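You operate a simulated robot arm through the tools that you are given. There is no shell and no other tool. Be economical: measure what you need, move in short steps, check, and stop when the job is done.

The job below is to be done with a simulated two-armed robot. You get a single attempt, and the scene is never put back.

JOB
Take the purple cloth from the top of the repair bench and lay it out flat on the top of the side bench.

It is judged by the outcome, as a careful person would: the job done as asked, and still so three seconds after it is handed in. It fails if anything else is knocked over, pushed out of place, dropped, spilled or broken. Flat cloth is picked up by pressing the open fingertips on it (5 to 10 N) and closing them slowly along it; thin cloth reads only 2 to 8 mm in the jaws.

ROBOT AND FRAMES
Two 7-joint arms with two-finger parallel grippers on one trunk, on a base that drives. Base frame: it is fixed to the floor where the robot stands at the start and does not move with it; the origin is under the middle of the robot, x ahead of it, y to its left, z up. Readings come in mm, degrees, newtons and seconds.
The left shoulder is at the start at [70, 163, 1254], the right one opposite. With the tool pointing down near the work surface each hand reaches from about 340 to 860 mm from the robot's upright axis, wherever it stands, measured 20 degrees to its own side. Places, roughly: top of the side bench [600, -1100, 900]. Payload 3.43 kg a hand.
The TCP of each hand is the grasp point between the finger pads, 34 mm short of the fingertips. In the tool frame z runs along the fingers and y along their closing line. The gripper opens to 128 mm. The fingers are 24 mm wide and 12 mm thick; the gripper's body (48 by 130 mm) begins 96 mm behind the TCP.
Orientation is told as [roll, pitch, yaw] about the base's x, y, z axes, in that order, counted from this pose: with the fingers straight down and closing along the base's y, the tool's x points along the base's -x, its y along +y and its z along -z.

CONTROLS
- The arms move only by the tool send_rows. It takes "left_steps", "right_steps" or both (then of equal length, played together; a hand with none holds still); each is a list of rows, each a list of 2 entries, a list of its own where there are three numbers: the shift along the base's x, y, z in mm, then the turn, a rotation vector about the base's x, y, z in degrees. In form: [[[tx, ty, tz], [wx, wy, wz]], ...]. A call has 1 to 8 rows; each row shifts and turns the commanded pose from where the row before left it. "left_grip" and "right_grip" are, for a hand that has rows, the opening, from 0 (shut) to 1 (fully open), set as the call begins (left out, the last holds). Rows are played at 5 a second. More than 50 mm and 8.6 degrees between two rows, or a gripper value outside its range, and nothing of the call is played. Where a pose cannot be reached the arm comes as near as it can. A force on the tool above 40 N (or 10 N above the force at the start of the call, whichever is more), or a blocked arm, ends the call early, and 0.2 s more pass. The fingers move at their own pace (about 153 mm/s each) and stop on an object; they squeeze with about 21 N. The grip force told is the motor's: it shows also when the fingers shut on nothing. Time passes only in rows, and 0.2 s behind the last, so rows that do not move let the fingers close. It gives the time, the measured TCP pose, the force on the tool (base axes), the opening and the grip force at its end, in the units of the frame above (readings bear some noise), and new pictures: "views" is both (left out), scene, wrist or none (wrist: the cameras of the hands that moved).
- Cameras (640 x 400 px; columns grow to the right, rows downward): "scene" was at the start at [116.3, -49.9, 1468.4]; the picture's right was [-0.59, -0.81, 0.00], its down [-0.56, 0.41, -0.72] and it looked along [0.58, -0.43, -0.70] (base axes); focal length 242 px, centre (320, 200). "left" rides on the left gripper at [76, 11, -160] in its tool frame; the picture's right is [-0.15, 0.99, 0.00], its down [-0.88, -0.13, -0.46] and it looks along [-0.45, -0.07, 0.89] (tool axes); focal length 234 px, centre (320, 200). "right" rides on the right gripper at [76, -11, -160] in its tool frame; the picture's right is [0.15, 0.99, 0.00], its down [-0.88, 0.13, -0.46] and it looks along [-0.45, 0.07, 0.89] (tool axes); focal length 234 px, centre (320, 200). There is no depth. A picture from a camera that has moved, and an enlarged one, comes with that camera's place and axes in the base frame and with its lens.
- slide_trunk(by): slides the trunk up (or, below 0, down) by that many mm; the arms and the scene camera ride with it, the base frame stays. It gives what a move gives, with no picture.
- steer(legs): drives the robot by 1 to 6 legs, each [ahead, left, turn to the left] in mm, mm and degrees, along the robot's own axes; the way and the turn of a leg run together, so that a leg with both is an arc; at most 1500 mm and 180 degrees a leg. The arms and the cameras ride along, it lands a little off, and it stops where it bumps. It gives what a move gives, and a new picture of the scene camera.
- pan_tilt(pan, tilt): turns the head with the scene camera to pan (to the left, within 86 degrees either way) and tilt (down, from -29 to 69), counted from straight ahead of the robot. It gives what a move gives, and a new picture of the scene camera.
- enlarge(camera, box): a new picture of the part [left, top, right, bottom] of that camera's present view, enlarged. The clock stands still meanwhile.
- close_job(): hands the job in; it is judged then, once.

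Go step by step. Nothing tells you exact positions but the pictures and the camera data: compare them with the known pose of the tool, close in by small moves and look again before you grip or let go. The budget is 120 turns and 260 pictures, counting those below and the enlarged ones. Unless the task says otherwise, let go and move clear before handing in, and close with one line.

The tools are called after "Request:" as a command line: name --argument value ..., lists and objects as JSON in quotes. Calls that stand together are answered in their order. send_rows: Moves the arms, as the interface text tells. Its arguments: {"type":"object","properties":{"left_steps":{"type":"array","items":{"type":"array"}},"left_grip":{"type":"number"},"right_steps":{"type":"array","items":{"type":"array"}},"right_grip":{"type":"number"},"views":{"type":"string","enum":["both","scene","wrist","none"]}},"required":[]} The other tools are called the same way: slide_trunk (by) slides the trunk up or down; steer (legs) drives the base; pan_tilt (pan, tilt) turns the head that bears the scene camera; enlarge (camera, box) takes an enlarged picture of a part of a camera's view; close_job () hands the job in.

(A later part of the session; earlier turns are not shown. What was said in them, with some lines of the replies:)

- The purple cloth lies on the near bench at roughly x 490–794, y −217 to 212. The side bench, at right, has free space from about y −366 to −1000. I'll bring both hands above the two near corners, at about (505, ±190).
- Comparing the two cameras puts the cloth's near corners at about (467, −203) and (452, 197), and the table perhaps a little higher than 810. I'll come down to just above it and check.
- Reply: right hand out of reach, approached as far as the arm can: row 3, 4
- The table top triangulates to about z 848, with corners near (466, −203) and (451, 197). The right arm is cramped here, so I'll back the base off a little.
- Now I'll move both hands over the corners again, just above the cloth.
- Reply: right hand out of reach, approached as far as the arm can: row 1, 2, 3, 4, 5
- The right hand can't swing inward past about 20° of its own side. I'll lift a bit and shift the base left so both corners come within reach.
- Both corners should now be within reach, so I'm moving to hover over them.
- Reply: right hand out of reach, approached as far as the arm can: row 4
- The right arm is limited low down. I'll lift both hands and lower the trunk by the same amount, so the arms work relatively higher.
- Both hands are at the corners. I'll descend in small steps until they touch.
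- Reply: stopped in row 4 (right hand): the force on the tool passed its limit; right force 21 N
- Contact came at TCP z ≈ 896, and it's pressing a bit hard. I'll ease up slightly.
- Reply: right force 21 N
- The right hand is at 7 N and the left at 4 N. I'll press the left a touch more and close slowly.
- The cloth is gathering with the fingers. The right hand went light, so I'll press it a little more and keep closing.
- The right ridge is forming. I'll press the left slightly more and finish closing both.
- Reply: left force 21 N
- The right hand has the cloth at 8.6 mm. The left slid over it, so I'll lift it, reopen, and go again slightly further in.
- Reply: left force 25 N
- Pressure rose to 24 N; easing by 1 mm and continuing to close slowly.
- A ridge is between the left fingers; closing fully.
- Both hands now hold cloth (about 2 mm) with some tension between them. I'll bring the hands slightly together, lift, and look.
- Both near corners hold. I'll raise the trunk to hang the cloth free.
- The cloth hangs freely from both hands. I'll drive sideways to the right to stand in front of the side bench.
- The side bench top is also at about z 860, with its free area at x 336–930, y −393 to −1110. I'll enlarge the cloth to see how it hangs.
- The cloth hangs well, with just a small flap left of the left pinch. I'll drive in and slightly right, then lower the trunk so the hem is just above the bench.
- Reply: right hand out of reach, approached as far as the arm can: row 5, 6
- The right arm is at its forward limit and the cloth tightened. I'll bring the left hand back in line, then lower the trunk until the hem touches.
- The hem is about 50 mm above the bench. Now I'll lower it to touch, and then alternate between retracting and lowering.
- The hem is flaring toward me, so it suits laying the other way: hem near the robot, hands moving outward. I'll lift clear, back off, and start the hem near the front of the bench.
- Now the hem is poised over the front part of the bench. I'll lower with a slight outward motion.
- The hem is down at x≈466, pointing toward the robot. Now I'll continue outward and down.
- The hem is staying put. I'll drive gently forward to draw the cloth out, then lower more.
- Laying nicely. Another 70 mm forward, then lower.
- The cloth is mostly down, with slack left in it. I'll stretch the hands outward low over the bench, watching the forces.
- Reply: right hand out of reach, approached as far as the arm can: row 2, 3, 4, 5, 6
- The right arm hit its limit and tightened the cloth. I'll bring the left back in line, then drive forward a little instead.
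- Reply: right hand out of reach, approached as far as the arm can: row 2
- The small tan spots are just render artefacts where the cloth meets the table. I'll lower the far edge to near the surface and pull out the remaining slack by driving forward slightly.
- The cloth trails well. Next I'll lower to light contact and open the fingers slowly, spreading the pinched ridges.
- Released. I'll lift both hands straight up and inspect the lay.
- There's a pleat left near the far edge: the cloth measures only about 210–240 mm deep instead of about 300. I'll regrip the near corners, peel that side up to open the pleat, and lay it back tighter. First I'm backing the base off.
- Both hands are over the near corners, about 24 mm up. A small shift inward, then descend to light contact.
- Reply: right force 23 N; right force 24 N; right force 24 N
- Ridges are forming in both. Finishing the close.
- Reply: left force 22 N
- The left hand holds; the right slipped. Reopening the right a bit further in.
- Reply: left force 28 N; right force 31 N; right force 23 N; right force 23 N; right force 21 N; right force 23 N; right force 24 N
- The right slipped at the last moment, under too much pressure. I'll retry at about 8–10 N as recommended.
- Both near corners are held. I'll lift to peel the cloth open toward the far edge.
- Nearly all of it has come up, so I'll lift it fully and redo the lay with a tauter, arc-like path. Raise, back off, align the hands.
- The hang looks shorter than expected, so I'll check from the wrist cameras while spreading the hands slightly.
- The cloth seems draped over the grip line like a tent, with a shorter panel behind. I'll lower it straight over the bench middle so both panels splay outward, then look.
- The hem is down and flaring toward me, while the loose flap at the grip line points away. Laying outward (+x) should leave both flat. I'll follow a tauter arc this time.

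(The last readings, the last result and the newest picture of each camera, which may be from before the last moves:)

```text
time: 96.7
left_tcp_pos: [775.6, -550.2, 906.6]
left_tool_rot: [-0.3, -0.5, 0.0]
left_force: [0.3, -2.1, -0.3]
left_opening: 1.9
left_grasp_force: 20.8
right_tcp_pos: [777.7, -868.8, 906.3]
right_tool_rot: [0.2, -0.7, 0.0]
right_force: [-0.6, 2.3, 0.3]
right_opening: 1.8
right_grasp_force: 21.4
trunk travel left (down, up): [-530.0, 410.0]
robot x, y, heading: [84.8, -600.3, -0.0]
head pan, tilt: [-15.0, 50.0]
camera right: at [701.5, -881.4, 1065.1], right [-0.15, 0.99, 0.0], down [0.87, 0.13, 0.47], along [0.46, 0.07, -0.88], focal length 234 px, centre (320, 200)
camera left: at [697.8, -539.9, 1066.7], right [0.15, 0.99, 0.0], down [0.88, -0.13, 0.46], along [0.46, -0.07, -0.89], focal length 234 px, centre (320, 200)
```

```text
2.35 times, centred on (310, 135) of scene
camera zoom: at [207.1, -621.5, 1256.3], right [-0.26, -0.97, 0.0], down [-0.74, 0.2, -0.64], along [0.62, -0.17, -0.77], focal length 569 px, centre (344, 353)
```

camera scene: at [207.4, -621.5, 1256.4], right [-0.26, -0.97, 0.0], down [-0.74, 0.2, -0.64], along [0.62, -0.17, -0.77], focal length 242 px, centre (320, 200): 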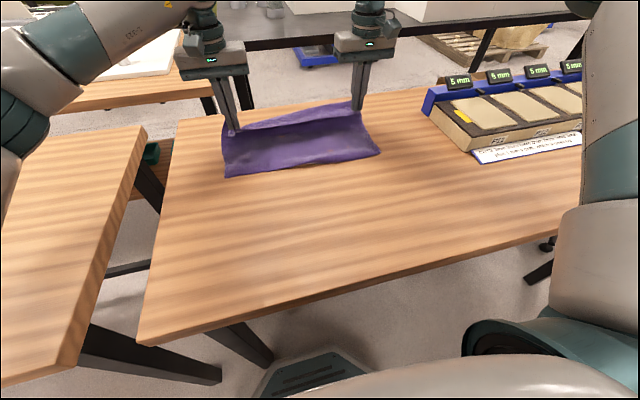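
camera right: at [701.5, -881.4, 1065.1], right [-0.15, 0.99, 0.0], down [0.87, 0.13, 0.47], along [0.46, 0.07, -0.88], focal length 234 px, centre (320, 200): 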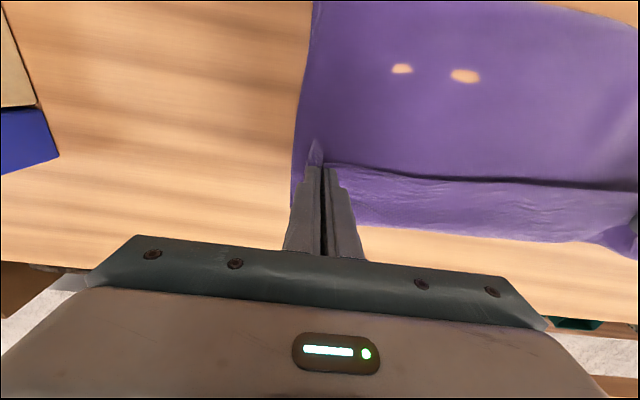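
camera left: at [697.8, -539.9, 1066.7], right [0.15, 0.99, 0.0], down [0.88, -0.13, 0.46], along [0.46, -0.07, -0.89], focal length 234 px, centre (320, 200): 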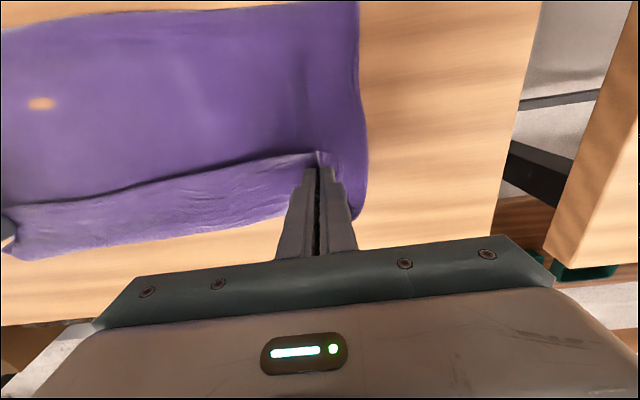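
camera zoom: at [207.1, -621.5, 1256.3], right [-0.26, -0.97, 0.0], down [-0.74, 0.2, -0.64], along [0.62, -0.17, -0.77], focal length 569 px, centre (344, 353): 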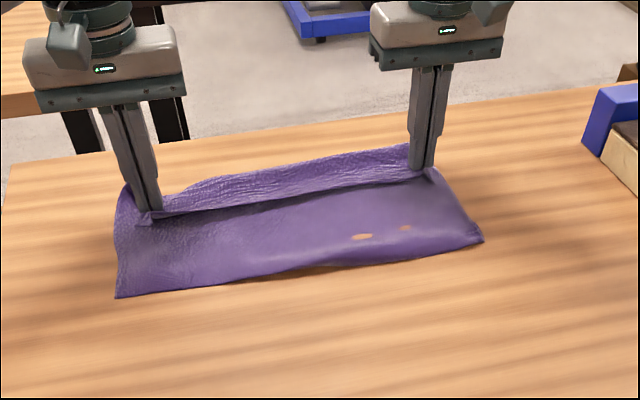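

Now I understand: the cloth leaves the fingers on their far side, so laying outward always leaves a fold-over at the grip. It has to be laid with the hem far away and the hands retracting toward the robot. I'll lift it again and do that.

Request:
slide_trunk --by 310

Request:
pan_tilt --pan -15 --tilt 42

Request:
enlarge --camera "scene" --box '[190, 60, 430, 240]'

Request:
enlarge --camera "left" --box '[0, 60, 400, 300]'

```text
time: 99.8
left_tcp_pos: [776.2, -552.6, 1216.3]
left_tool_rot: [-0.1, -0.4, 0.0]
left_force: [0.7, -3.1, -0.2]
left_opening: 2.1
left_grasp_force: 21.1
right_tcp_pos: [778.9, -868.7, 1214.9]
right_tool_rot: [0.3, -0.7, 0.0]
right_force: [-0.6, 1.5, -0.1]
right_opening: 1.9
right_grasp_force: 20.8
trunk travel left (down, up): [-840.0, 100.0]
robot x, y, heading: [80.4, -597.2, -0.1]
head pan, tilt: [-15.0, 50.0]
```

```text
time: 100.5
left_tcp_pos: [777.7, -552.0, 1216.1]
left_tool_rot: [-0.2, -0.3, 0.1]
left_force: [-0.1, -2.3, -0.6]
left_opening: 2.0
left_grasp_force: 20.7
right_tcp_pos: [778.8, -870.0, 1215.4]
right_tool_rot: [0.3, -0.7, 0.1]
right_force: [-0.7, 2.5, 0.0]
right_opening: 1.9
right_grasp_force: 21.3
trunk travel left (down, up): [-840.0, 100.0]
robot x, y, heading: [81.4, -600.7, -0.1]
head pan, tilt: [-15.0, 42.0]
camera scene: at [214.2, -623.3, 1577.4], right [-0.26, -0.97, 0.0], down [-0.65, 0.17, -0.74], along [0.72, -0.19, -0.67], focal length 242 px, centre (320, 200)
```

scene: 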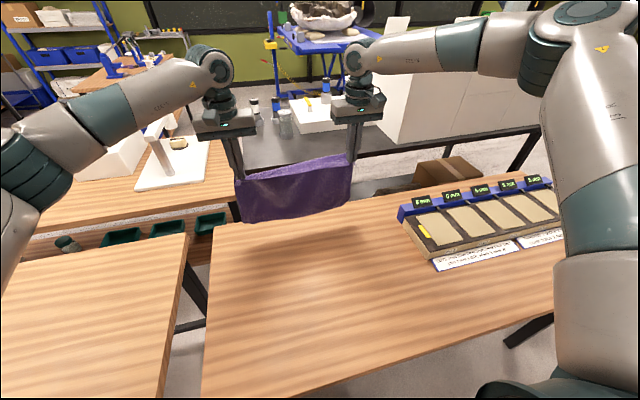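

```text
2.22 times, centred on (310, 150) of scene
camera zoom: at [214.2, -623.3, 1577.4], right [-0.26, -0.97, 0.0], down [-0.65, 0.17, -0.74], along [0.72, -0.19, -0.67], focal length 538 px, centre (342, 311)
```

zoom: 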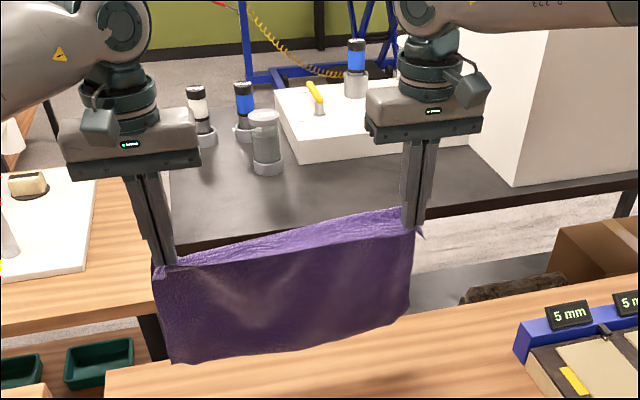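

```text
1.60 times, centred on (200, 180) of left
camera zoom: at [698.4, -539.9, 1376.5], right [0.15, 0.99, 0.0], down [0.88, -0.13, 0.46], along [0.46, -0.07, -0.89], focal length 375 px, centre (512, 232)
```

zoom: 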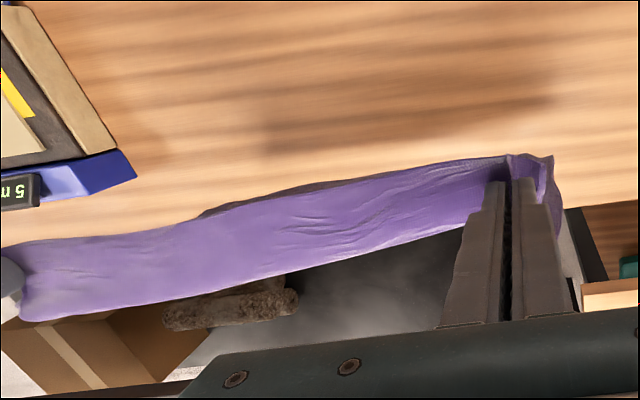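

The hem is about 150 mm above the bench. I'll lower until it almost touches, then retract while coming down gently so the hem trails away from me.

Request:
slide_trunk --by -132

Request:
send_rows --left_steps '[[[-8, 0, -5], [0, 0, 0]], [[-10, 0, -5], [0, 0, 0]], [[-10, 0, -5], [0, 0, 0]], [[-10, 0, -5], [0, 0, 0]], [[-10, 0, -5], [0, 0, 0]], [[-10, 0, -5], [0, 0, 0]], [[0, 0, 0], [0, 0, 0]]]' --right_steps '[[[-8, 0, -5], [0, 0, 0]], [[-10, 0, -5], [0, 0, 0]], [[-10, 0, -5], [0, 0, 0]], [[-10, 0, -5], [0, 0, 0]], [[-10, 0, -5], [0, 0, 0]], [[-10, 0, -5], [0, 0, 0]], [[0, 0, 0], [0, 0, 0]]]' --views "none"

Request:
enlarge --camera "scene" --box '[190, 60, 430, 240]'

Request:
enlarge --camera "left" --box '[0, 60, 400, 300]'

```text
time: 102.1
left_tcp_pos: [775.4, -552.2, 1085.5]
left_tool_rot: [-0.2, -0.5, -0.1]
left_force: [0.3, -2.7, -0.2]
left_opening: 2.1
left_grasp_force: 21.2
right_tcp_pos: [779.3, -869.5, 1084.0]
right_tool_rot: [0.3, -0.8, 0.0]
right_force: [-0.7, 2.1, -0.1]
right_opening: 1.9
right_grasp_force: 20.9
trunk travel left (down, up): [-708.0, 232.0]
robot x, y, heading: [84.2, -601.0, -0.2]
head pan, tilt: [-15.0, 42.0]
```

```text
time: 103.7
left_tcp_pos: [719.6, -552.0, 1054.6]
left_tool_rot: [-0.3, -0.4, 0.0]
left_force: [0.3, -1.5, 0.1]
left_opening: 2.1
left_grasp_force: 20.9
right_tcp_pos: [720.6, -871.0, 1053.1]
right_tool_rot: [0.3, -0.7, 0.0]
right_force: [-0.2, 3.2, -0.5]
right_opening: 2.0
right_grasp_force: 20.8
trunk travel left (down, up): [-708.0, 232.0]
robot x, y, heading: [84.7, -598.0, -0.1]
head pan, tilt: [-15.0, 42.0]
```

```text
2.22 times, centred on (310, 150) of scene
camera zoom: at [214.3, -623.3, 1445.4], right [-0.26, -0.97, 0.0], down [-0.65, 0.17, -0.74], along [0.72, -0.19, -0.67], focal length 538 px, centre (342, 311)
```

zoom: 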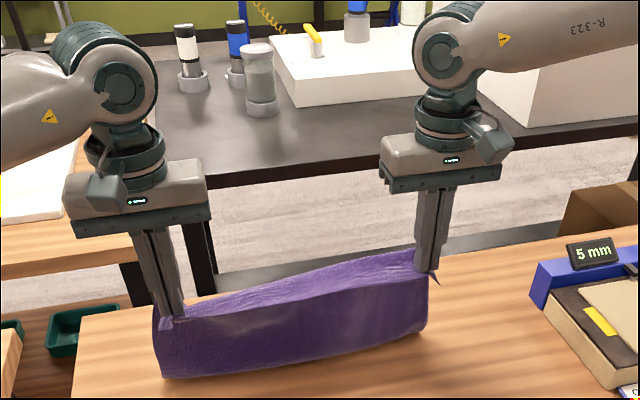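

```text
1.60 times, centred on (200, 180) of left
camera zoom: at [640.8, -540.0, 1214.4], right [0.15, 0.99, 0.0], down [0.88, -0.13, 0.46], along [0.46, -0.07, -0.89], focal length 375 px, centre (512, 232)
```

zoom: 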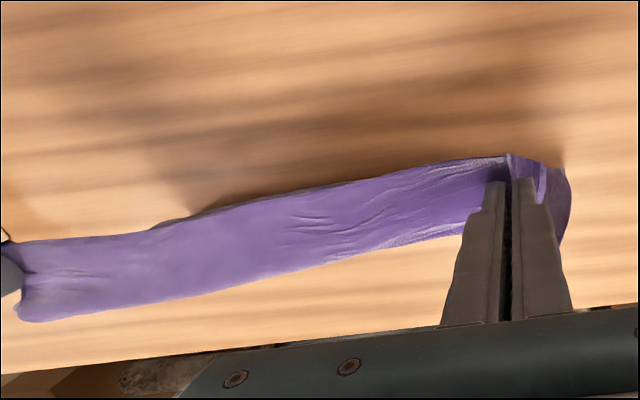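

The hem isn't flaring toward me now. I'll keep pulling back with the base, then lower.

Request:
steer --legs '[[-60, 0, 0]]'

Request:
enlarge --camera "left" --box '[0, 60, 400, 300]'

```text
time: 104.6
left_tcp_pos: [661.8, -551.6, 1052.9]
left_tool_rot: [-0.2, -0.3, 0.1]
left_force: [-0.4, -2.2, -0.3]
left_opening: 1.9
left_grasp_force: 20.4
right_tcp_pos: [663.2, -870.3, 1052.9]
right_tool_rot: [0.3, -0.5, -0.1]
right_force: [0.7, 2.8, -0.6]
right_opening: 1.8
right_grasp_force: 20.8
trunk travel left (down, up): [-708.0, 232.0]
robot x, y, heading: [25.8, -597.4, 0.0]
head pan, tilt: [-15.0, 42.0]
camera scene: at [158.2, -623.3, 1445.0], right [-0.26, -0.97, 0.0], down [-0.65, 0.17, -0.74], along [0.72, -0.19, -0.67], focal length 242 px, centre (320, 200)
```

scene: 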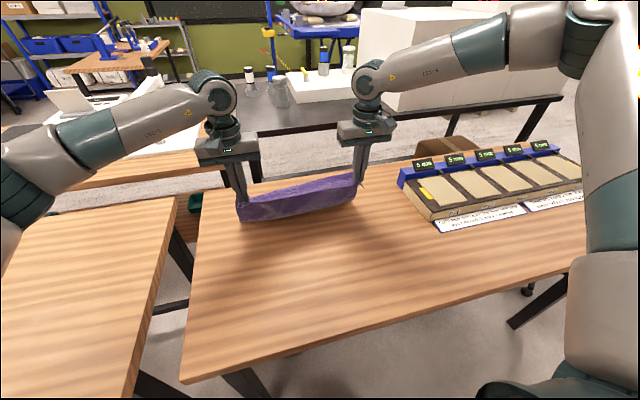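

```text
1.60 times, centred on (200, 180) of left
camera zoom: at [584.5, -540.0, 1213.1], right [0.15, 0.99, 0.0], down [0.88, -0.13, 0.46], along [0.46, -0.07, -0.89], focal length 375 px, centre (512, 232)
```

zoom: 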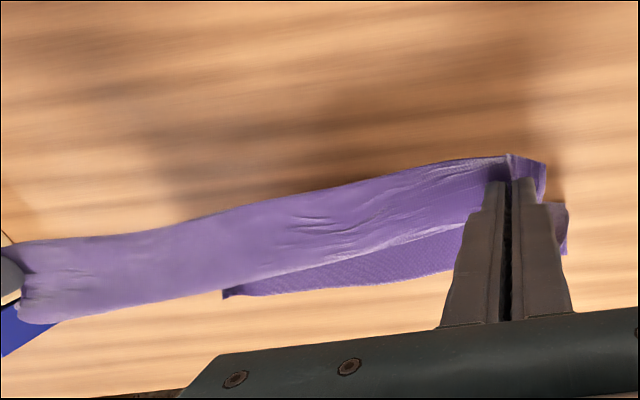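

The hem now trails away from me on the bench. I'll continue retracting and lowering together.

Request:
send_rows --left_steps '[[[-12, 0, -8], [0, 0, 0]], [[-12, 0, -8], [0, 0, 0]], [[-12, 0, -8], [0, 0, 0]], [[-12, 0, -8], [0, 0, 0]], [[-12, 0, -9], [0, 0, 0]], [[0, 0, 0], [0, 0, 0]]]' --right_steps '[[[-12, 0, -8], [0, 0, 0]], [[-12, 0, -8], [0, 0, 0]], [[-12, 0, -8], [0, 0, 0]], [[-12, 0, -8], [0, 0, 0]], [[-12, 0, -9], [0, 0, 0]], [[0, 0, 0], [0, 0, 0]]]' --views "none"

Request:
steer --legs '[[-30, 0, 0]]'

Request:
enlarge --camera "left" --box '[0, 60, 400, 300]'

```text
time: 106.0
left_tcp_pos: [600.2, -552.0, 1013.6]
left_tool_rot: [-0.2, -0.4, 0.0]
left_force: [-0.1, -3.0, 0.1]
left_opening: 2.1
left_grasp_force: 20.8
right_tcp_pos: [603.1, -870.3, 1014.2]
right_tool_rot: [0.3, -0.8, -0.1]
right_force: [0.1, 1.7, -1.3]
right_opening: 1.9
right_grasp_force: 20.9
trunk travel left (down, up): [-708.0, 232.0]
robot x, y, heading: [24.3, -598.3, 0.2]
head pan, tilt: [-15.0, 42.0]
```

```text
time: 106.9
left_tcp_pos: [575.8, -552.4, 1011.0]
left_tool_rot: [-0.1, -0.2, 0.0]
left_force: [0.9, -3.1, -0.2]
left_opening: 1.9
left_grasp_force: 21.6
right_tcp_pos: [577.6, -870.2, 1010.9]
right_tool_rot: [0.2, -0.3, -0.1]
right_force: [0.1, 3.1, 0.2]
right_opening: 2.0
right_grasp_force: 21.6
trunk travel left (down, up): [-708.0, 232.0]
robot x, y, heading: [-8.1, -599.9, 0.2]
head pan, tilt: [-15.0, 42.0]
camera scene: at [131.4, -623.3, 1444.7], right [-0.26, -0.97, 0.0], down [-0.65, 0.17, -0.74], along [0.71, -0.19, -0.67], focal length 242 px, centre (320, 200)
```

scene: 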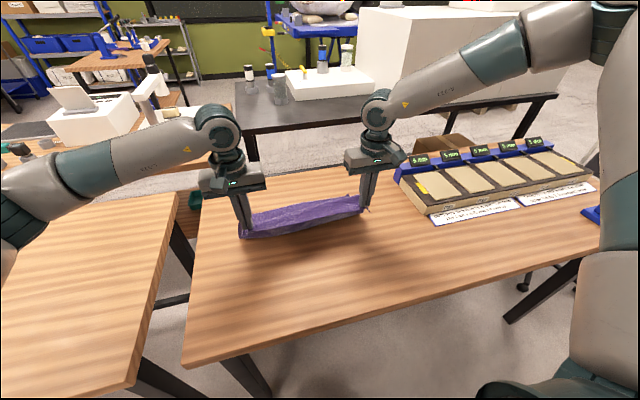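

```text
1.60 times, centred on (200, 180) of left
camera zoom: at [497.4, -540.1, 1171.3], right [0.15, 0.99, 0.0], down [0.88, -0.13, 0.46], along [0.45, -0.07, -0.89], focal length 375 px, centre (512, 232)
```

zoom: 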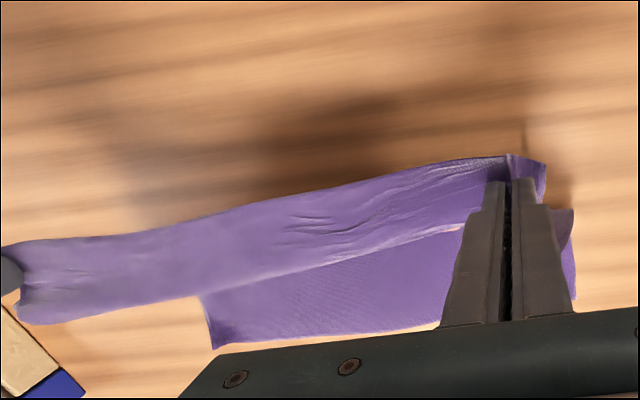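

Working well. Now down 50 and back 45.

Request:
slide_trunk --by -45

Request:
steer --legs '[[-45, 0, 0]]'

Request:
enlarge --camera "left" --box '[0, 60, 400, 300]'

```text
time: 107.8
left_tcp_pos: [572.2, -552.2, 968.9]
left_tool_rot: [-0.2, -0.5, 0.1]
left_force: [0.3, -2.3, 0.9]
left_opening: 1.8
left_grasp_force: 21.2
right_tcp_pos: [573.9, -869.4, 968.1]
right_tool_rot: [0.3, -0.7, -0.1]
right_force: [-0.8, 3.4, -0.1]
right_opening: 1.8
right_grasp_force: 21.3
trunk travel left (down, up): [-663.0, 277.0]
robot x, y, heading: [-4.1, -598.1, -0.1]
head pan, tilt: [-15.0, 42.0]
```

```text
time: 108.7
left_tcp_pos: [527.2, -551.8, 966.4]
left_tool_rot: [-0.1, -0.3, 0.0]
left_force: [0.4, -2.5, 0.3]
left_opening: 2.1
left_grasp_force: 21.2
right_tcp_pos: [531.1, -869.5, 966.8]
right_tool_rot: [0.3, -0.6, -0.2]
right_force: [0.0, 2.7, -0.4]
right_opening: 1.9
right_grasp_force: 21.0
trunk travel left (down, up): [-663.0, 277.0]
robot x, y, heading: [-52.6, -600.1, -0.2]
head pan, tilt: [-15.0, 42.0]
camera scene: at [84.2, -623.2, 1400.0], right [-0.26, -0.97, 0.0], down [-0.65, 0.17, -0.74], along [0.72, -0.19, -0.67], focal length 242 px, centre (320, 200)
```

scene: 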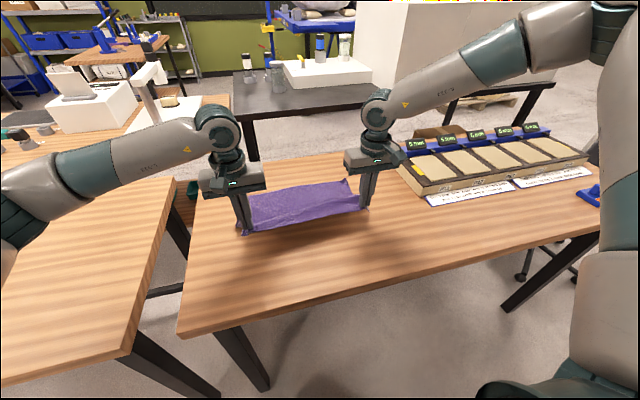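

```text
1.60 times, centred on (200, 180) of left
camera zoom: at [450.9, -539.9, 1127.2], right [0.15, 0.99, 0.0], down [0.88, -0.13, 0.46], along [0.45, -0.07, -0.89], focal length 375 px, centre (512, 232)
```

zoom: 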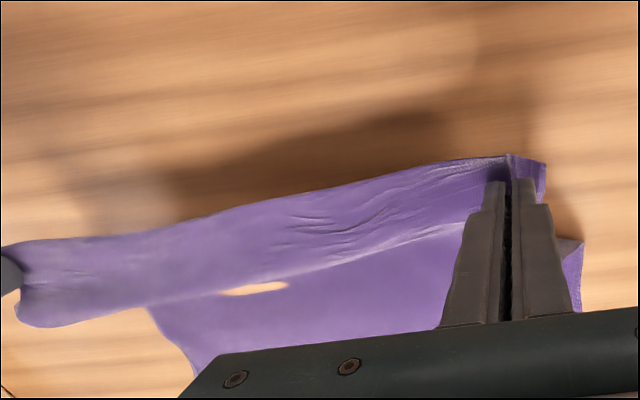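

Request:
slide_trunk --by -40

Request:
steer --legs '[[-35, 0, 0]]'

Request:
enlarge --camera "scene" --box '[200, 130, 400, 270]'

```text
time: 109.5
left_tcp_pos: [526.2, -551.8, 928.9]
left_tool_rot: [-0.1, -0.4, -0.1]
left_force: [1.2, -2.5, 0.3]
left_opening: 1.8
left_grasp_force: 21.1
right_tcp_pos: [528.8, -869.7, 927.2]
right_tool_rot: [0.3, -0.7, -0.2]
right_force: [0.1, 3.0, -0.3]
right_opening: 1.9
right_grasp_force: 20.6
trunk travel left (down, up): [-623.0, 317.0]
robot x, y, heading: [-51.3, -602.6, -0.1]
head pan, tilt: [-15.0, 42.0]
```

```text
time: 110.3
left_tcp_pos: [493.7, -551.4, 927.4]
left_tool_rot: [-0.2, -0.3, 0.1]
left_force: [0.3, -2.5, 0.2]
left_opening: 2.1
left_grasp_force: 20.6
right_tcp_pos: [496.1, -870.3, 924.9]
right_tool_rot: [0.3, -0.6, 0.0]
right_force: [-0.2, 3.1, -0.2]
right_opening: 1.9
right_grasp_force: 20.6
trunk travel left (down, up): [-623.0, 317.0]
robot x, y, heading: [-83.4, -596.7, 0.2]
head pan, tilt: [-15.0, 42.0]
camera scene: at [49.2, -623.2, 1360.1], right [-0.26, -0.97, 0.0], down [-0.65, 0.17, -0.74], along [0.72, -0.19, -0.67], focal length 242 px, centre (320, 200)
```

scene: 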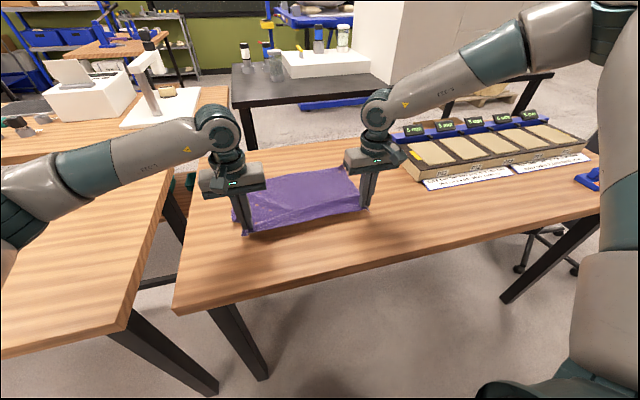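

```text
2.86 times, centred on (300, 200) of scene
camera zoom: at [49.2, -623.2, 1360.1], right [-0.26, -0.97, 0.0], down [-0.65, 0.17, -0.74], along [0.72, -0.19, -0.67], focal length 691 px, centre (377, 200)
```

zoom: 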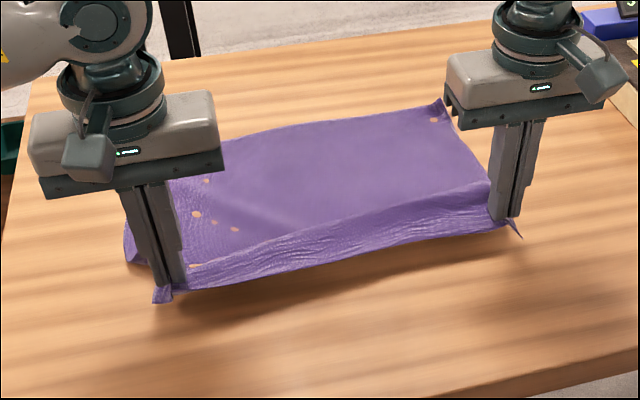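

Very good. I'll lower the last bit while pulling back to take out the slack.

Request:
send_rows --left_steps '[[[-8, 0, -6], [0, 0, 0]], [[-8, 0, -6], [0, 0, 0]], [[-8, 0, -6], [0, 0, 0]], [[-8, 0, -5], [0, 0, 0]], [[-8, 0, 0], [0, 0, 0]], [[0, 0, 0], [0, 0, 0]]]' --right_steps '[[[-8, 0, -6], [0, 0, 0]], [[-8, 0, -6], [0, 0, 0]], [[-8, 0, -6], [0, 0, 0]], [[-8, 0, -4], [0, 0, 0]], [[-8, 0, 0], [0, 0, 0]], [[0, 0, 0], [0, 0, 0]]]' --views "wrist"

Request:
enlarge --camera "scene" --box '[200, 130, 400, 270]'

```text
time: 111.7
left_tcp_pos: [452.7, -550.8, 905.5]
left_tool_rot: [-0.2, -0.2, 0.1]
left_force: [-0.1, -2.4, -0.5]
left_opening: 1.9
left_grasp_force: 21.1
right_tcp_pos: [455.5, -870.0, 905.3]
right_tool_rot: [0.3, -0.6, -0.1]
right_force: [0.0, 3.8, 0.3]
right_opening: 1.8
right_grasp_force: 21.3
trunk travel left (down, up): [-623.0, 317.0]
robot x, y, heading: [-85.0, -599.7, 0.0]
head pan, tilt: [-15.0, 42.0]
camera right: at [377.8, -881.9, 1064.2], right [-0.15, 0.99, 0.0], down [0.88, 0.13, 0.47], along [0.46, 0.07, -0.88], focal length 234 px, centre (320, 200)
camera left: at [374.8, -539.7, 1065.0], right [0.14, 0.99, 0.0], down [0.88, -0.13, 0.46], along [0.46, -0.07, -0.89], focal length 234 px, centre (320, 200)
```

right: 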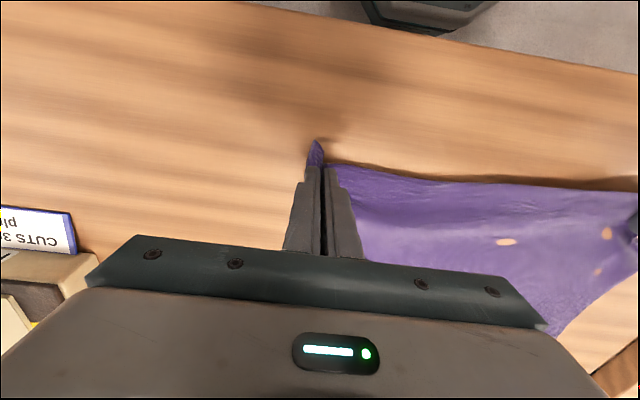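
left: 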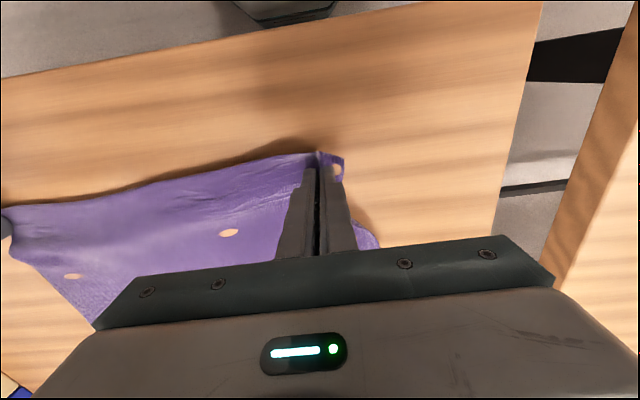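

```text
2.86 times, centred on (300, 200) of scene
camera zoom: at [48.1, -623.2, 1360.4], right [-0.26, -0.97, 0.0], down [-0.65, 0.17, -0.74], along [0.72, -0.19, -0.67], focal length 691 px, centre (377, 200)
```

zoom: 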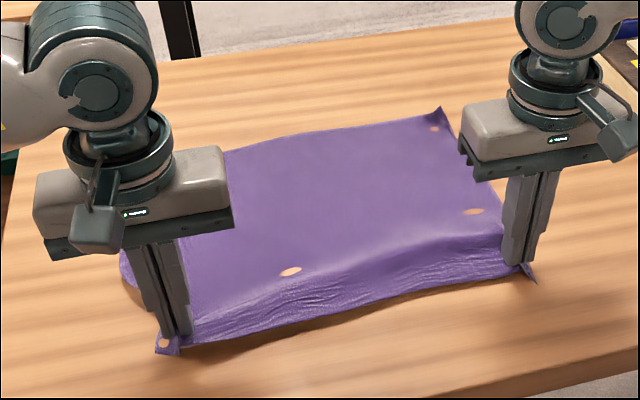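

Request:
send_rows --left_steps '[[[-8, 0, -3], [0, 0, 0]], [[-8, 0, -3], [0, 0, 0]], [[0, 0, -2], [0, 0, 0]], [[0, 0, 0], [0, 0, 0]]]' --right_steps '[[[-8, 0, -3], [0, 0, 0]], [[-8, 0, -3], [0, 0, 0]], [[0, 0, -2], [0, 0, 0]], [[0, 0, 0], [0, 0, 0]]]' --views "none"

```text
time: 112.7
left_tcp_pos: [436.4, -550.7, 897.3]
left_tool_rot: [-0.1, -0.4, 0.2]
left_force: [0.1, -2.2, 1.6]
left_opening: 2.0
left_grasp_force: 21.2
right_tcp_pos: [439.3, -868.9, 897.6]
right_tool_rot: [0.3, -0.7, 0.0]
right_force: [-0.4, 2.4, -0.1]
right_opening: 1.8
right_grasp_force: 20.9
trunk travel left (down, up): [-623.0, 317.0]
robot x, y, heading: [-84.4, -600.5, 0.0]
head pan, tilt: [-15.0, 42.0]
```

Light contact now; opening the fingers slowly to spread the pinches.

Request:
send_rows --left_steps '[[[0, 0, -1], [0, 0, 0]], [[0, 0, 0], [0, 0, 0]]]' --right_steps '[[[0, 0, -2], [0, 0, 0]], [[0, 0, 0], [0, 0, 0]]]' --left_grip 0.06 --right_grip 0.06 --views "none"

Request:
send_rows --left_steps '[[[0, 0, 0], [0, 0, 0]], [[0, 0, 0], [0, 0, 0]]]' --right_steps '[[[0, 0, 0], [0, 0, 0]], [[0, 0, 0], [0, 0, 0]]]' --left_grip 0.16 --right_grip 0.16 --views "none"

Request:
send_rows --left_steps '[[[0, 0, 0], [0, 0, 0]], [[0, 0, 0], [0, 0, 0]], [[0, 0, 10], [0, 0, 0]], [[0, 0, 30], [0, 0, 0]], [[0, 0, 40], [0, 0, 0]], [[0, 0, 40], [0, 0, 0]], [[0, 0, 40], [0, 0, 0]], [[0, 0, 0], [0, 0, 0]]]' --right_steps '[[[0, 0, 0], [0, 0, 0]], [[0, 0, 0], [0, 0, 0]], [[0, 0, 10], [0, 0, 0]], [[0, 0, 30], [0, 0, 0]], [[0, 0, 40], [0, 0, 0]], [[0, 0, 40], [0, 0, 0]], [[0, 0, 40], [0, 0, 0]], [[0, 0, 0], [0, 0, 0]]]' --left_grip 0.28 --right_grip 0.28 --views "both"

Request:
enlarge --camera "scene" --box '[200, 130, 400, 270]'

```text
time: 113.3
left_tcp_pos: [437.2, -551.8, 896.0]
left_tool_rot: [-0.2, -0.4, 0.2]
left_force: [0.9, 0.0, -0.5]
left_opening: 7.7
left_grasp_force: 0.1
right_tcp_pos: [439.8, -870.1, 896.6]
right_tool_rot: [0.2, -0.7, 0.0]
right_force: [0.3, -0.5, 0.4]
right_opening: 8.0
right_grasp_force: 0.2
trunk travel left (down, up): [-623.0, 317.0]
robot x, y, heading: [-84.5, -596.5, 0.1]
head pan, tilt: [-15.0, 42.0]
```

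```text
time: 113.9
left_tcp_pos: [437.0, -552.5, 895.2]
left_tool_rot: [-0.2, -0.4, 0.1]
left_force: [0.2, -0.1, -0.3]
left_opening: 20.5
left_grasp_force: 0.0
right_tcp_pos: [439.0, -870.7, 897.1]
right_tool_rot: [0.4, -0.7, 0.0]
right_force: [-0.7, 0.1, -0.3]
right_opening: 20.6
right_grasp_force: 0.2
trunk travel left (down, up): [-623.0, 317.0]
robot x, y, heading: [-85.2, -603.6, 0.0]
head pan, tilt: [-15.0, 42.0]
```

```text
time: 115.7
left_tcp_pos: [436.4, -552.4, 1057.0]
left_tool_rot: [-0.3, -0.3, 0.1]
left_force: [0.4, 0.2, -0.1]
left_opening: 35.7
left_grasp_force: 0.1
right_tcp_pos: [439.2, -869.2, 1056.2]
right_tool_rot: [0.3, -0.6, 0.0]
right_force: [-0.4, -0.3, 0.1]
right_opening: 35.9
right_grasp_force: 0.1
trunk travel left (down, up): [-623.0, 317.0]
robot x, y, heading: [-86.2, -599.0, -0.1]
head pan, tilt: [-15.0, 42.0]
camera scene: at [48.5, -623.0, 1360.3], right [-0.26, -0.97, 0.0], down [-0.65, 0.17, -0.74], along [0.72, -0.19, -0.67], focal length 242 px, centre (320, 200)
camera right: at [362.9, -881.7, 1214.6], right [-0.15, 0.99, 0.0], down [0.88, 0.13, 0.47], along [0.46, 0.07, -0.89], focal length 234 px, centre (320, 200)
camera left: at [359.6, -540.3, 1216.6], right [0.15, 0.99, 0.0], down [0.88, -0.13, 0.46], along [0.46, -0.07, -0.89], focal length 234 px, centre (320, 200)
```

scene: 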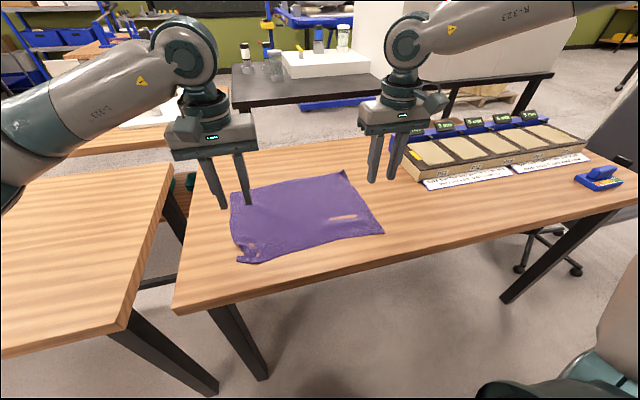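
right: 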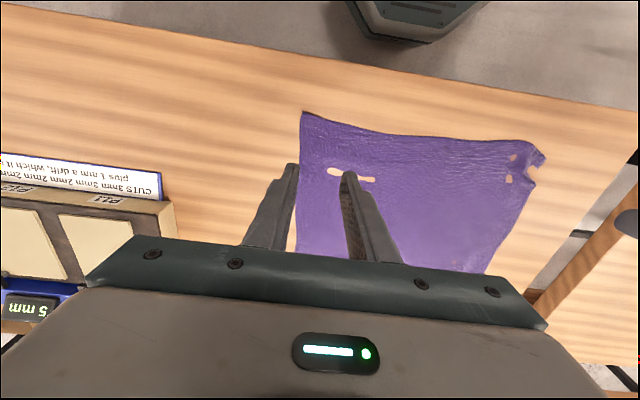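
left: 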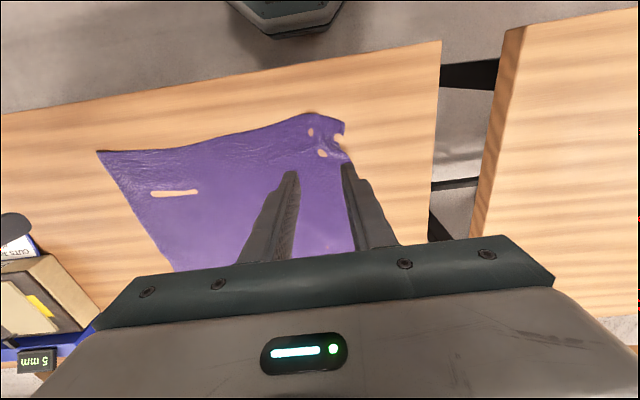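

```text
2.86 times, centred on (300, 200) of scene
camera zoom: at [48.5, -623.0, 1360.3], right [-0.26, -0.97, 0.0], down [-0.65, 0.17, -0.74], along [0.72, -0.19, -0.67], focal length 691 px, centre (377, 200)
```

zoom: 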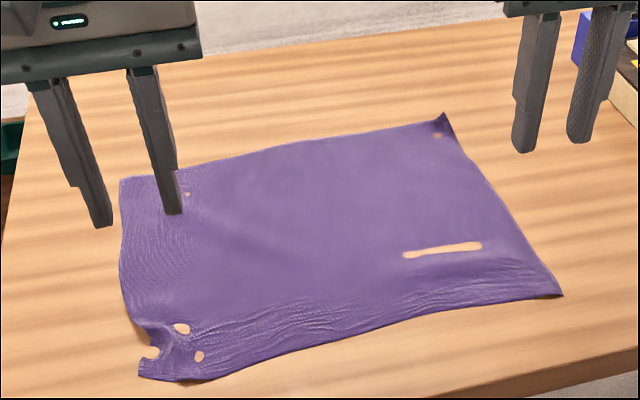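

The cloth now lies flat, with just a small crumple at the near-left corner where the left pinch was. I'll look closer.

Request:
send_rows --left_steps '[[[-20, 15, 0], [0, 0, 0]], [[-20, 15, 0], [0, 0, 0]], [[0, 0, 0], [0, 0, 0]]]' --left_grip 0.04 --views "none"

Request:
enlarge --camera "left" --box '[180, 90, 420, 240]'

Request:
enlarge --camera "scene" --box '[220, 160, 400, 275]'

```text
time: 116.5
left_tcp_pos: [396.0, -522.1, 1057.0]
left_tool_rot: [-0.2, -0.3, 0.1]
left_force: [0.3, -0.6, -0.2]
left_opening: 5.2
left_grasp_force: 0.0
right_tcp_pos: [439.3, -870.1, 1054.8]
right_tool_rot: [0.4, -0.7, -0.1]
right_force: [0.9, 0.1, -1.0]
right_opening: 35.9
right_grasp_force: 0.0
trunk travel left (down, up): [-623.0, 317.0]
robot x, y, heading: [-83.5, -599.8, 0.2]
head pan, tilt: [-15.0, 42.0]
```

```text
2.67 times, centred on (300, 165) of left
camera zoom: at [318.3, -510.8, 1216.7], right [0.15, 0.99, 0.0], down [0.88, -0.13, 0.46], along [0.46, -0.07, -0.89], focal length 624 px, centre (373, 293)
```

zoom: 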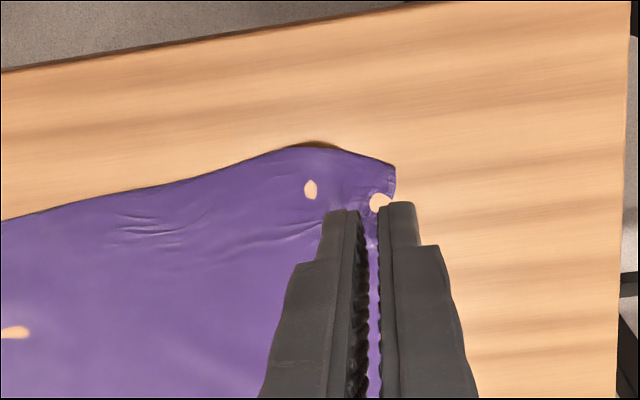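

```text
3.48 times, centred on (310, 218) of scene
camera zoom: at [47.6, -623.7, 1360.4], right [-0.26, -0.97, 0.0], down [-0.65, 0.17, -0.74], along [0.72, -0.19, -0.67], focal length 842 px, centre (355, 139)
```

zoom: 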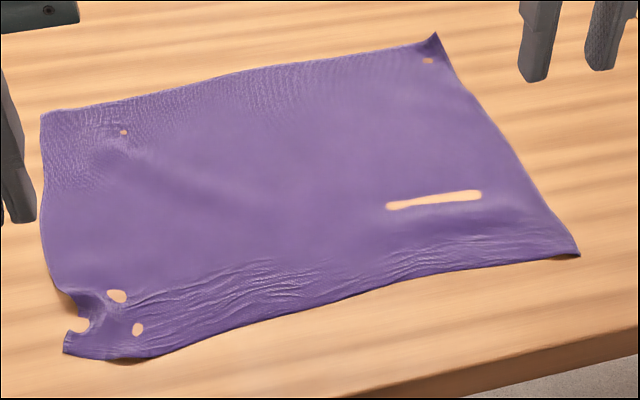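

I'll smooth that corner by pressing lightly there with nearly closed fingers and opening them to spread the small ridge.

Request:
send_rows --left_steps '[[[25, -10, -20], [0, 0, 0]], [[22, -10, -40], [0, 0, 0]], [[0, 0, -45], [0, 0, 0]], [[0, 0, -40], [0, 0, 0]], [[0, 0, -12], [0, 0, 0]], [[0, 0, -4], [0, 0, 0]], [[0, 0, 0], [0, 0, 0]]]' --views "wrist"

```text
time: 118.1
left_tcp_pos: [443.2, -541.9, 895.1]
left_tool_rot: [-0.2, -0.4, 0.0]
left_force: [-0.3, -0.8, 3.3]
left_opening: 5.0
left_grasp_force: 0.1
right_tcp_pos: [438.5, -870.6, 1055.6]
right_tool_rot: [0.3, -0.7, -0.1]
right_force: [-0.5, 0.3, 0.3]
right_opening: 35.8
right_grasp_force: 0.0
trunk travel left (down, up): [-623.0, 317.0]
robot x, y, heading: [-81.4, -603.0, -0.0]
head pan, tilt: [-15.0, 42.0]
camera left: at [364.9, -530.4, 1055.3], right [0.15, 0.99, 0.0], down [0.88, -0.13, 0.46], along [0.46, -0.07, -0.89], focal length 234 px, centre (320, 200)
```

left: 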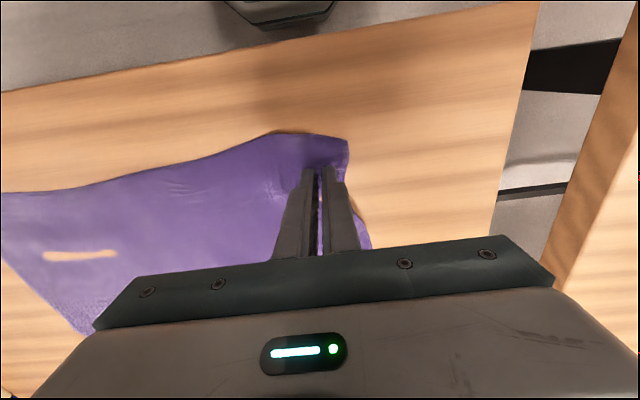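

Request:
send_rows --left_steps '[[[0, 0, -0.5], [0, 0, 0]], [[0, 0, 0], [0, 0, 0]]]' --left_grip 0.14 --views "none"

Request:
send_rows --left_steps '[[[0, 0, 0], [0, 0, 0]], [[0, 0, 0], [0, 0, 0]]]' --left_grip 0.26 --views "none"

Request:
send_rows --left_steps '[[[0, 0, 0], [0, 0, 0]], [[0, 0, 10], [0, 0, 0]], [[0, 0, 30], [0, 0, 0]], [[-20, 0, 45], [0, 0, 0]], [[-40, 0, 20], [0, 0, 0]], [[-40, 0, 20], [0, 0, 0]], [[0, 0, 0], [0, 0, 0]]]' --views "wrist"

Request:
enlarge --camera "scene" --box '[220, 160, 400, 275]'

```text
time: 118.7
left_tcp_pos: [442.9, -542.0, 894.6]
left_tool_rot: [-0.2, -0.4, 0.1]
left_force: [0.4, -1.3, 8.7]
left_opening: 17.4
left_grasp_force: 0.1
right_tcp_pos: [439.8, -869.7, 1055.5]
right_tool_rot: [0.4, -0.8, 0.1]
right_force: [-0.8, -0.5, 0.5]
right_opening: 35.9
right_grasp_force: 0.0
trunk travel left (down, up): [-623.0, 317.0]
robot x, y, heading: [-83.7, -597.9, -0.0]
head pan, tilt: [-15.0, 42.0]
```

```text
time: 119.3
left_tcp_pos: [443.6, -541.0, 895.7]
left_tool_rot: [-0.3, -0.4, 0.2]
left_force: [2.1, -2.3, 10.0]
left_opening: 32.2
left_grasp_force: 0.1
right_tcp_pos: [437.7, -871.0, 1056.7]
right_tool_rot: [0.3, -0.7, 0.0]
right_force: [-0.6, -0.1, -0.5]
right_opening: 35.9
right_grasp_force: 0.1
trunk travel left (down, up): [-623.0, 317.0]
robot x, y, heading: [-83.4, -604.8, 0.3]
head pan, tilt: [-15.0, 42.0]
```

```text
time: 120.9
left_tcp_pos: [342.8, -539.4, 1020.4]
left_tool_rot: [-0.2, -0.3, 0.1]
left_force: [-0.6, -0.5, -1.2]
left_opening: 33.3
left_grasp_force: 0.1
right_tcp_pos: [440.1, -869.2, 1055.4]
right_tool_rot: [0.3, -0.5, 0.0]
right_force: [-0.6, 0.4, -0.4]
right_opening: 35.7
right_grasp_force: 0.0
trunk travel left (down, up): [-623.0, 317.0]
robot x, y, heading: [-82.1, -599.3, 0.2]
head pan, tilt: [-15.0, 42.0]
camera left: at [265.3, -529.4, 1179.5], right [0.14, 0.99, 0.0], down [0.88, -0.13, 0.46], along [0.46, -0.07, -0.89], focal length 234 px, centre (320, 200)
```

left: 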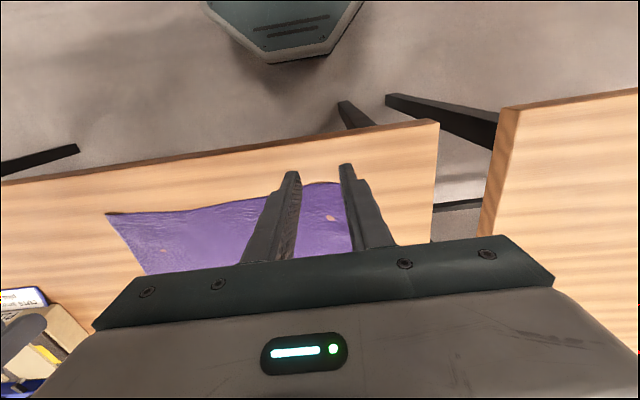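

```text
3.48 times, centred on (310, 218) of scene
camera zoom: at [48.1, -622.8, 1360.4], right [-0.26, -0.97, 0.0], down [-0.65, 0.17, -0.74], along [0.72, -0.19, -0.67], focal length 842 px, centre (355, 139)
```

zoom: 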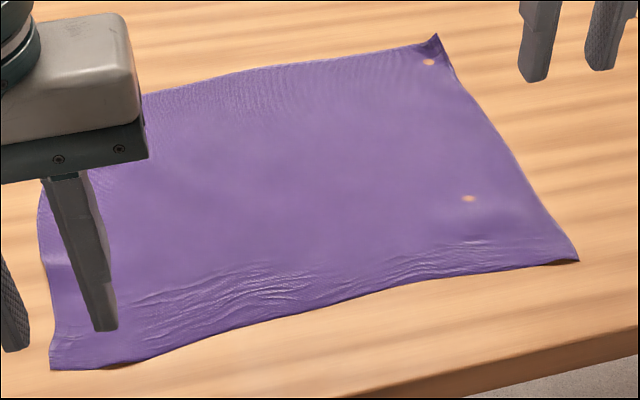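

The corner is smooth and the cloth lies flat. I'll raise the trunk, back the robot clear, and take a final look.

Request:
slide_trunk --by 120

Request:
steer --legs '[[-180, 0, 0]]'

Request:
enlarge --camera "scene" --box '[200, 120, 420, 280]'

```text
time: 122.4
left_tcp_pos: [342.6, -541.6, 1138.3]
left_tool_rot: [-0.2, -0.4, 0.2]
left_force: [-0.3, 0.2, -0.1]
left_opening: 33.2
left_grasp_force: 0.1
right_tcp_pos: [439.5, -869.6, 1174.6]
right_tool_rot: [0.3, -0.5, 0.0]
right_force: [0.7, -0.3, -0.1]
right_opening: 35.7
right_grasp_force: 0.0
trunk travel left (down, up): [-743.0, 197.0]
robot x, y, heading: [-78.5, -598.0, -0.1]
head pan, tilt: [-15.0, 42.0]
```

```text
time: 124.0
left_tcp_pos: [165.6, -540.1, 1139.0]
left_tool_rot: [-0.3, -0.3, 0.2]
left_force: [1.0, -0.2, 0.0]
left_opening: 33.5
left_grasp_force: 0.0
right_tcp_pos: [263.0, -871.1, 1174.1]
right_tool_rot: [0.3, -0.7, 0.0]
right_force: [0.8, 0.4, 0.7]
right_opening: 35.7
right_grasp_force: 0.1
trunk travel left (down, up): [-743.0, 197.0]
robot x, y, heading: [-259.0, -600.4, 0.3]
head pan, tilt: [-15.0, 42.0]
camera scene: at [-129.4, -623.1, 1480.2], right [-0.26, -0.97, 0.0], down [-0.65, 0.17, -0.74], along [0.72, -0.19, -0.67], focal length 242 px, centre (320, 200)
```

scene: 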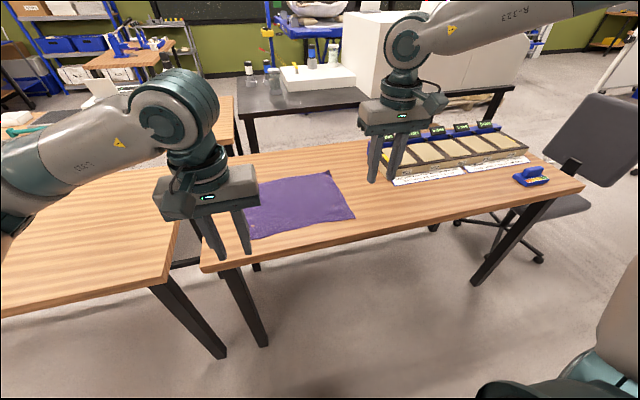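

```text
2.50 times, centred on (310, 200) of scene
camera zoom: at [-129.4, -623.1, 1480.2], right [-0.26, -0.97, 0.0], down [-0.65, 0.17, -0.74], along [0.72, -0.19, -0.67], focal length 605 px, centre (345, 200)
```

zoom: 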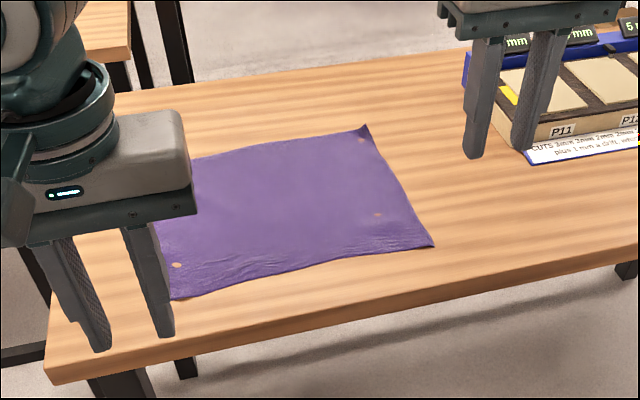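

The cloth lies flat on the side bench, both hands are clear of it, and nothing else has been disturbed. I'm handing in.

Request:
close_job

```text
The job is handed in.
```

The purple cloth is off the repair bench and laid out flat on the free left part of the side bench. It has only slight surface creases and a slightly raised tip at one far corner. Nothing else in view looked disturbed, both hands have let go and moved clear, and the job is handed in.
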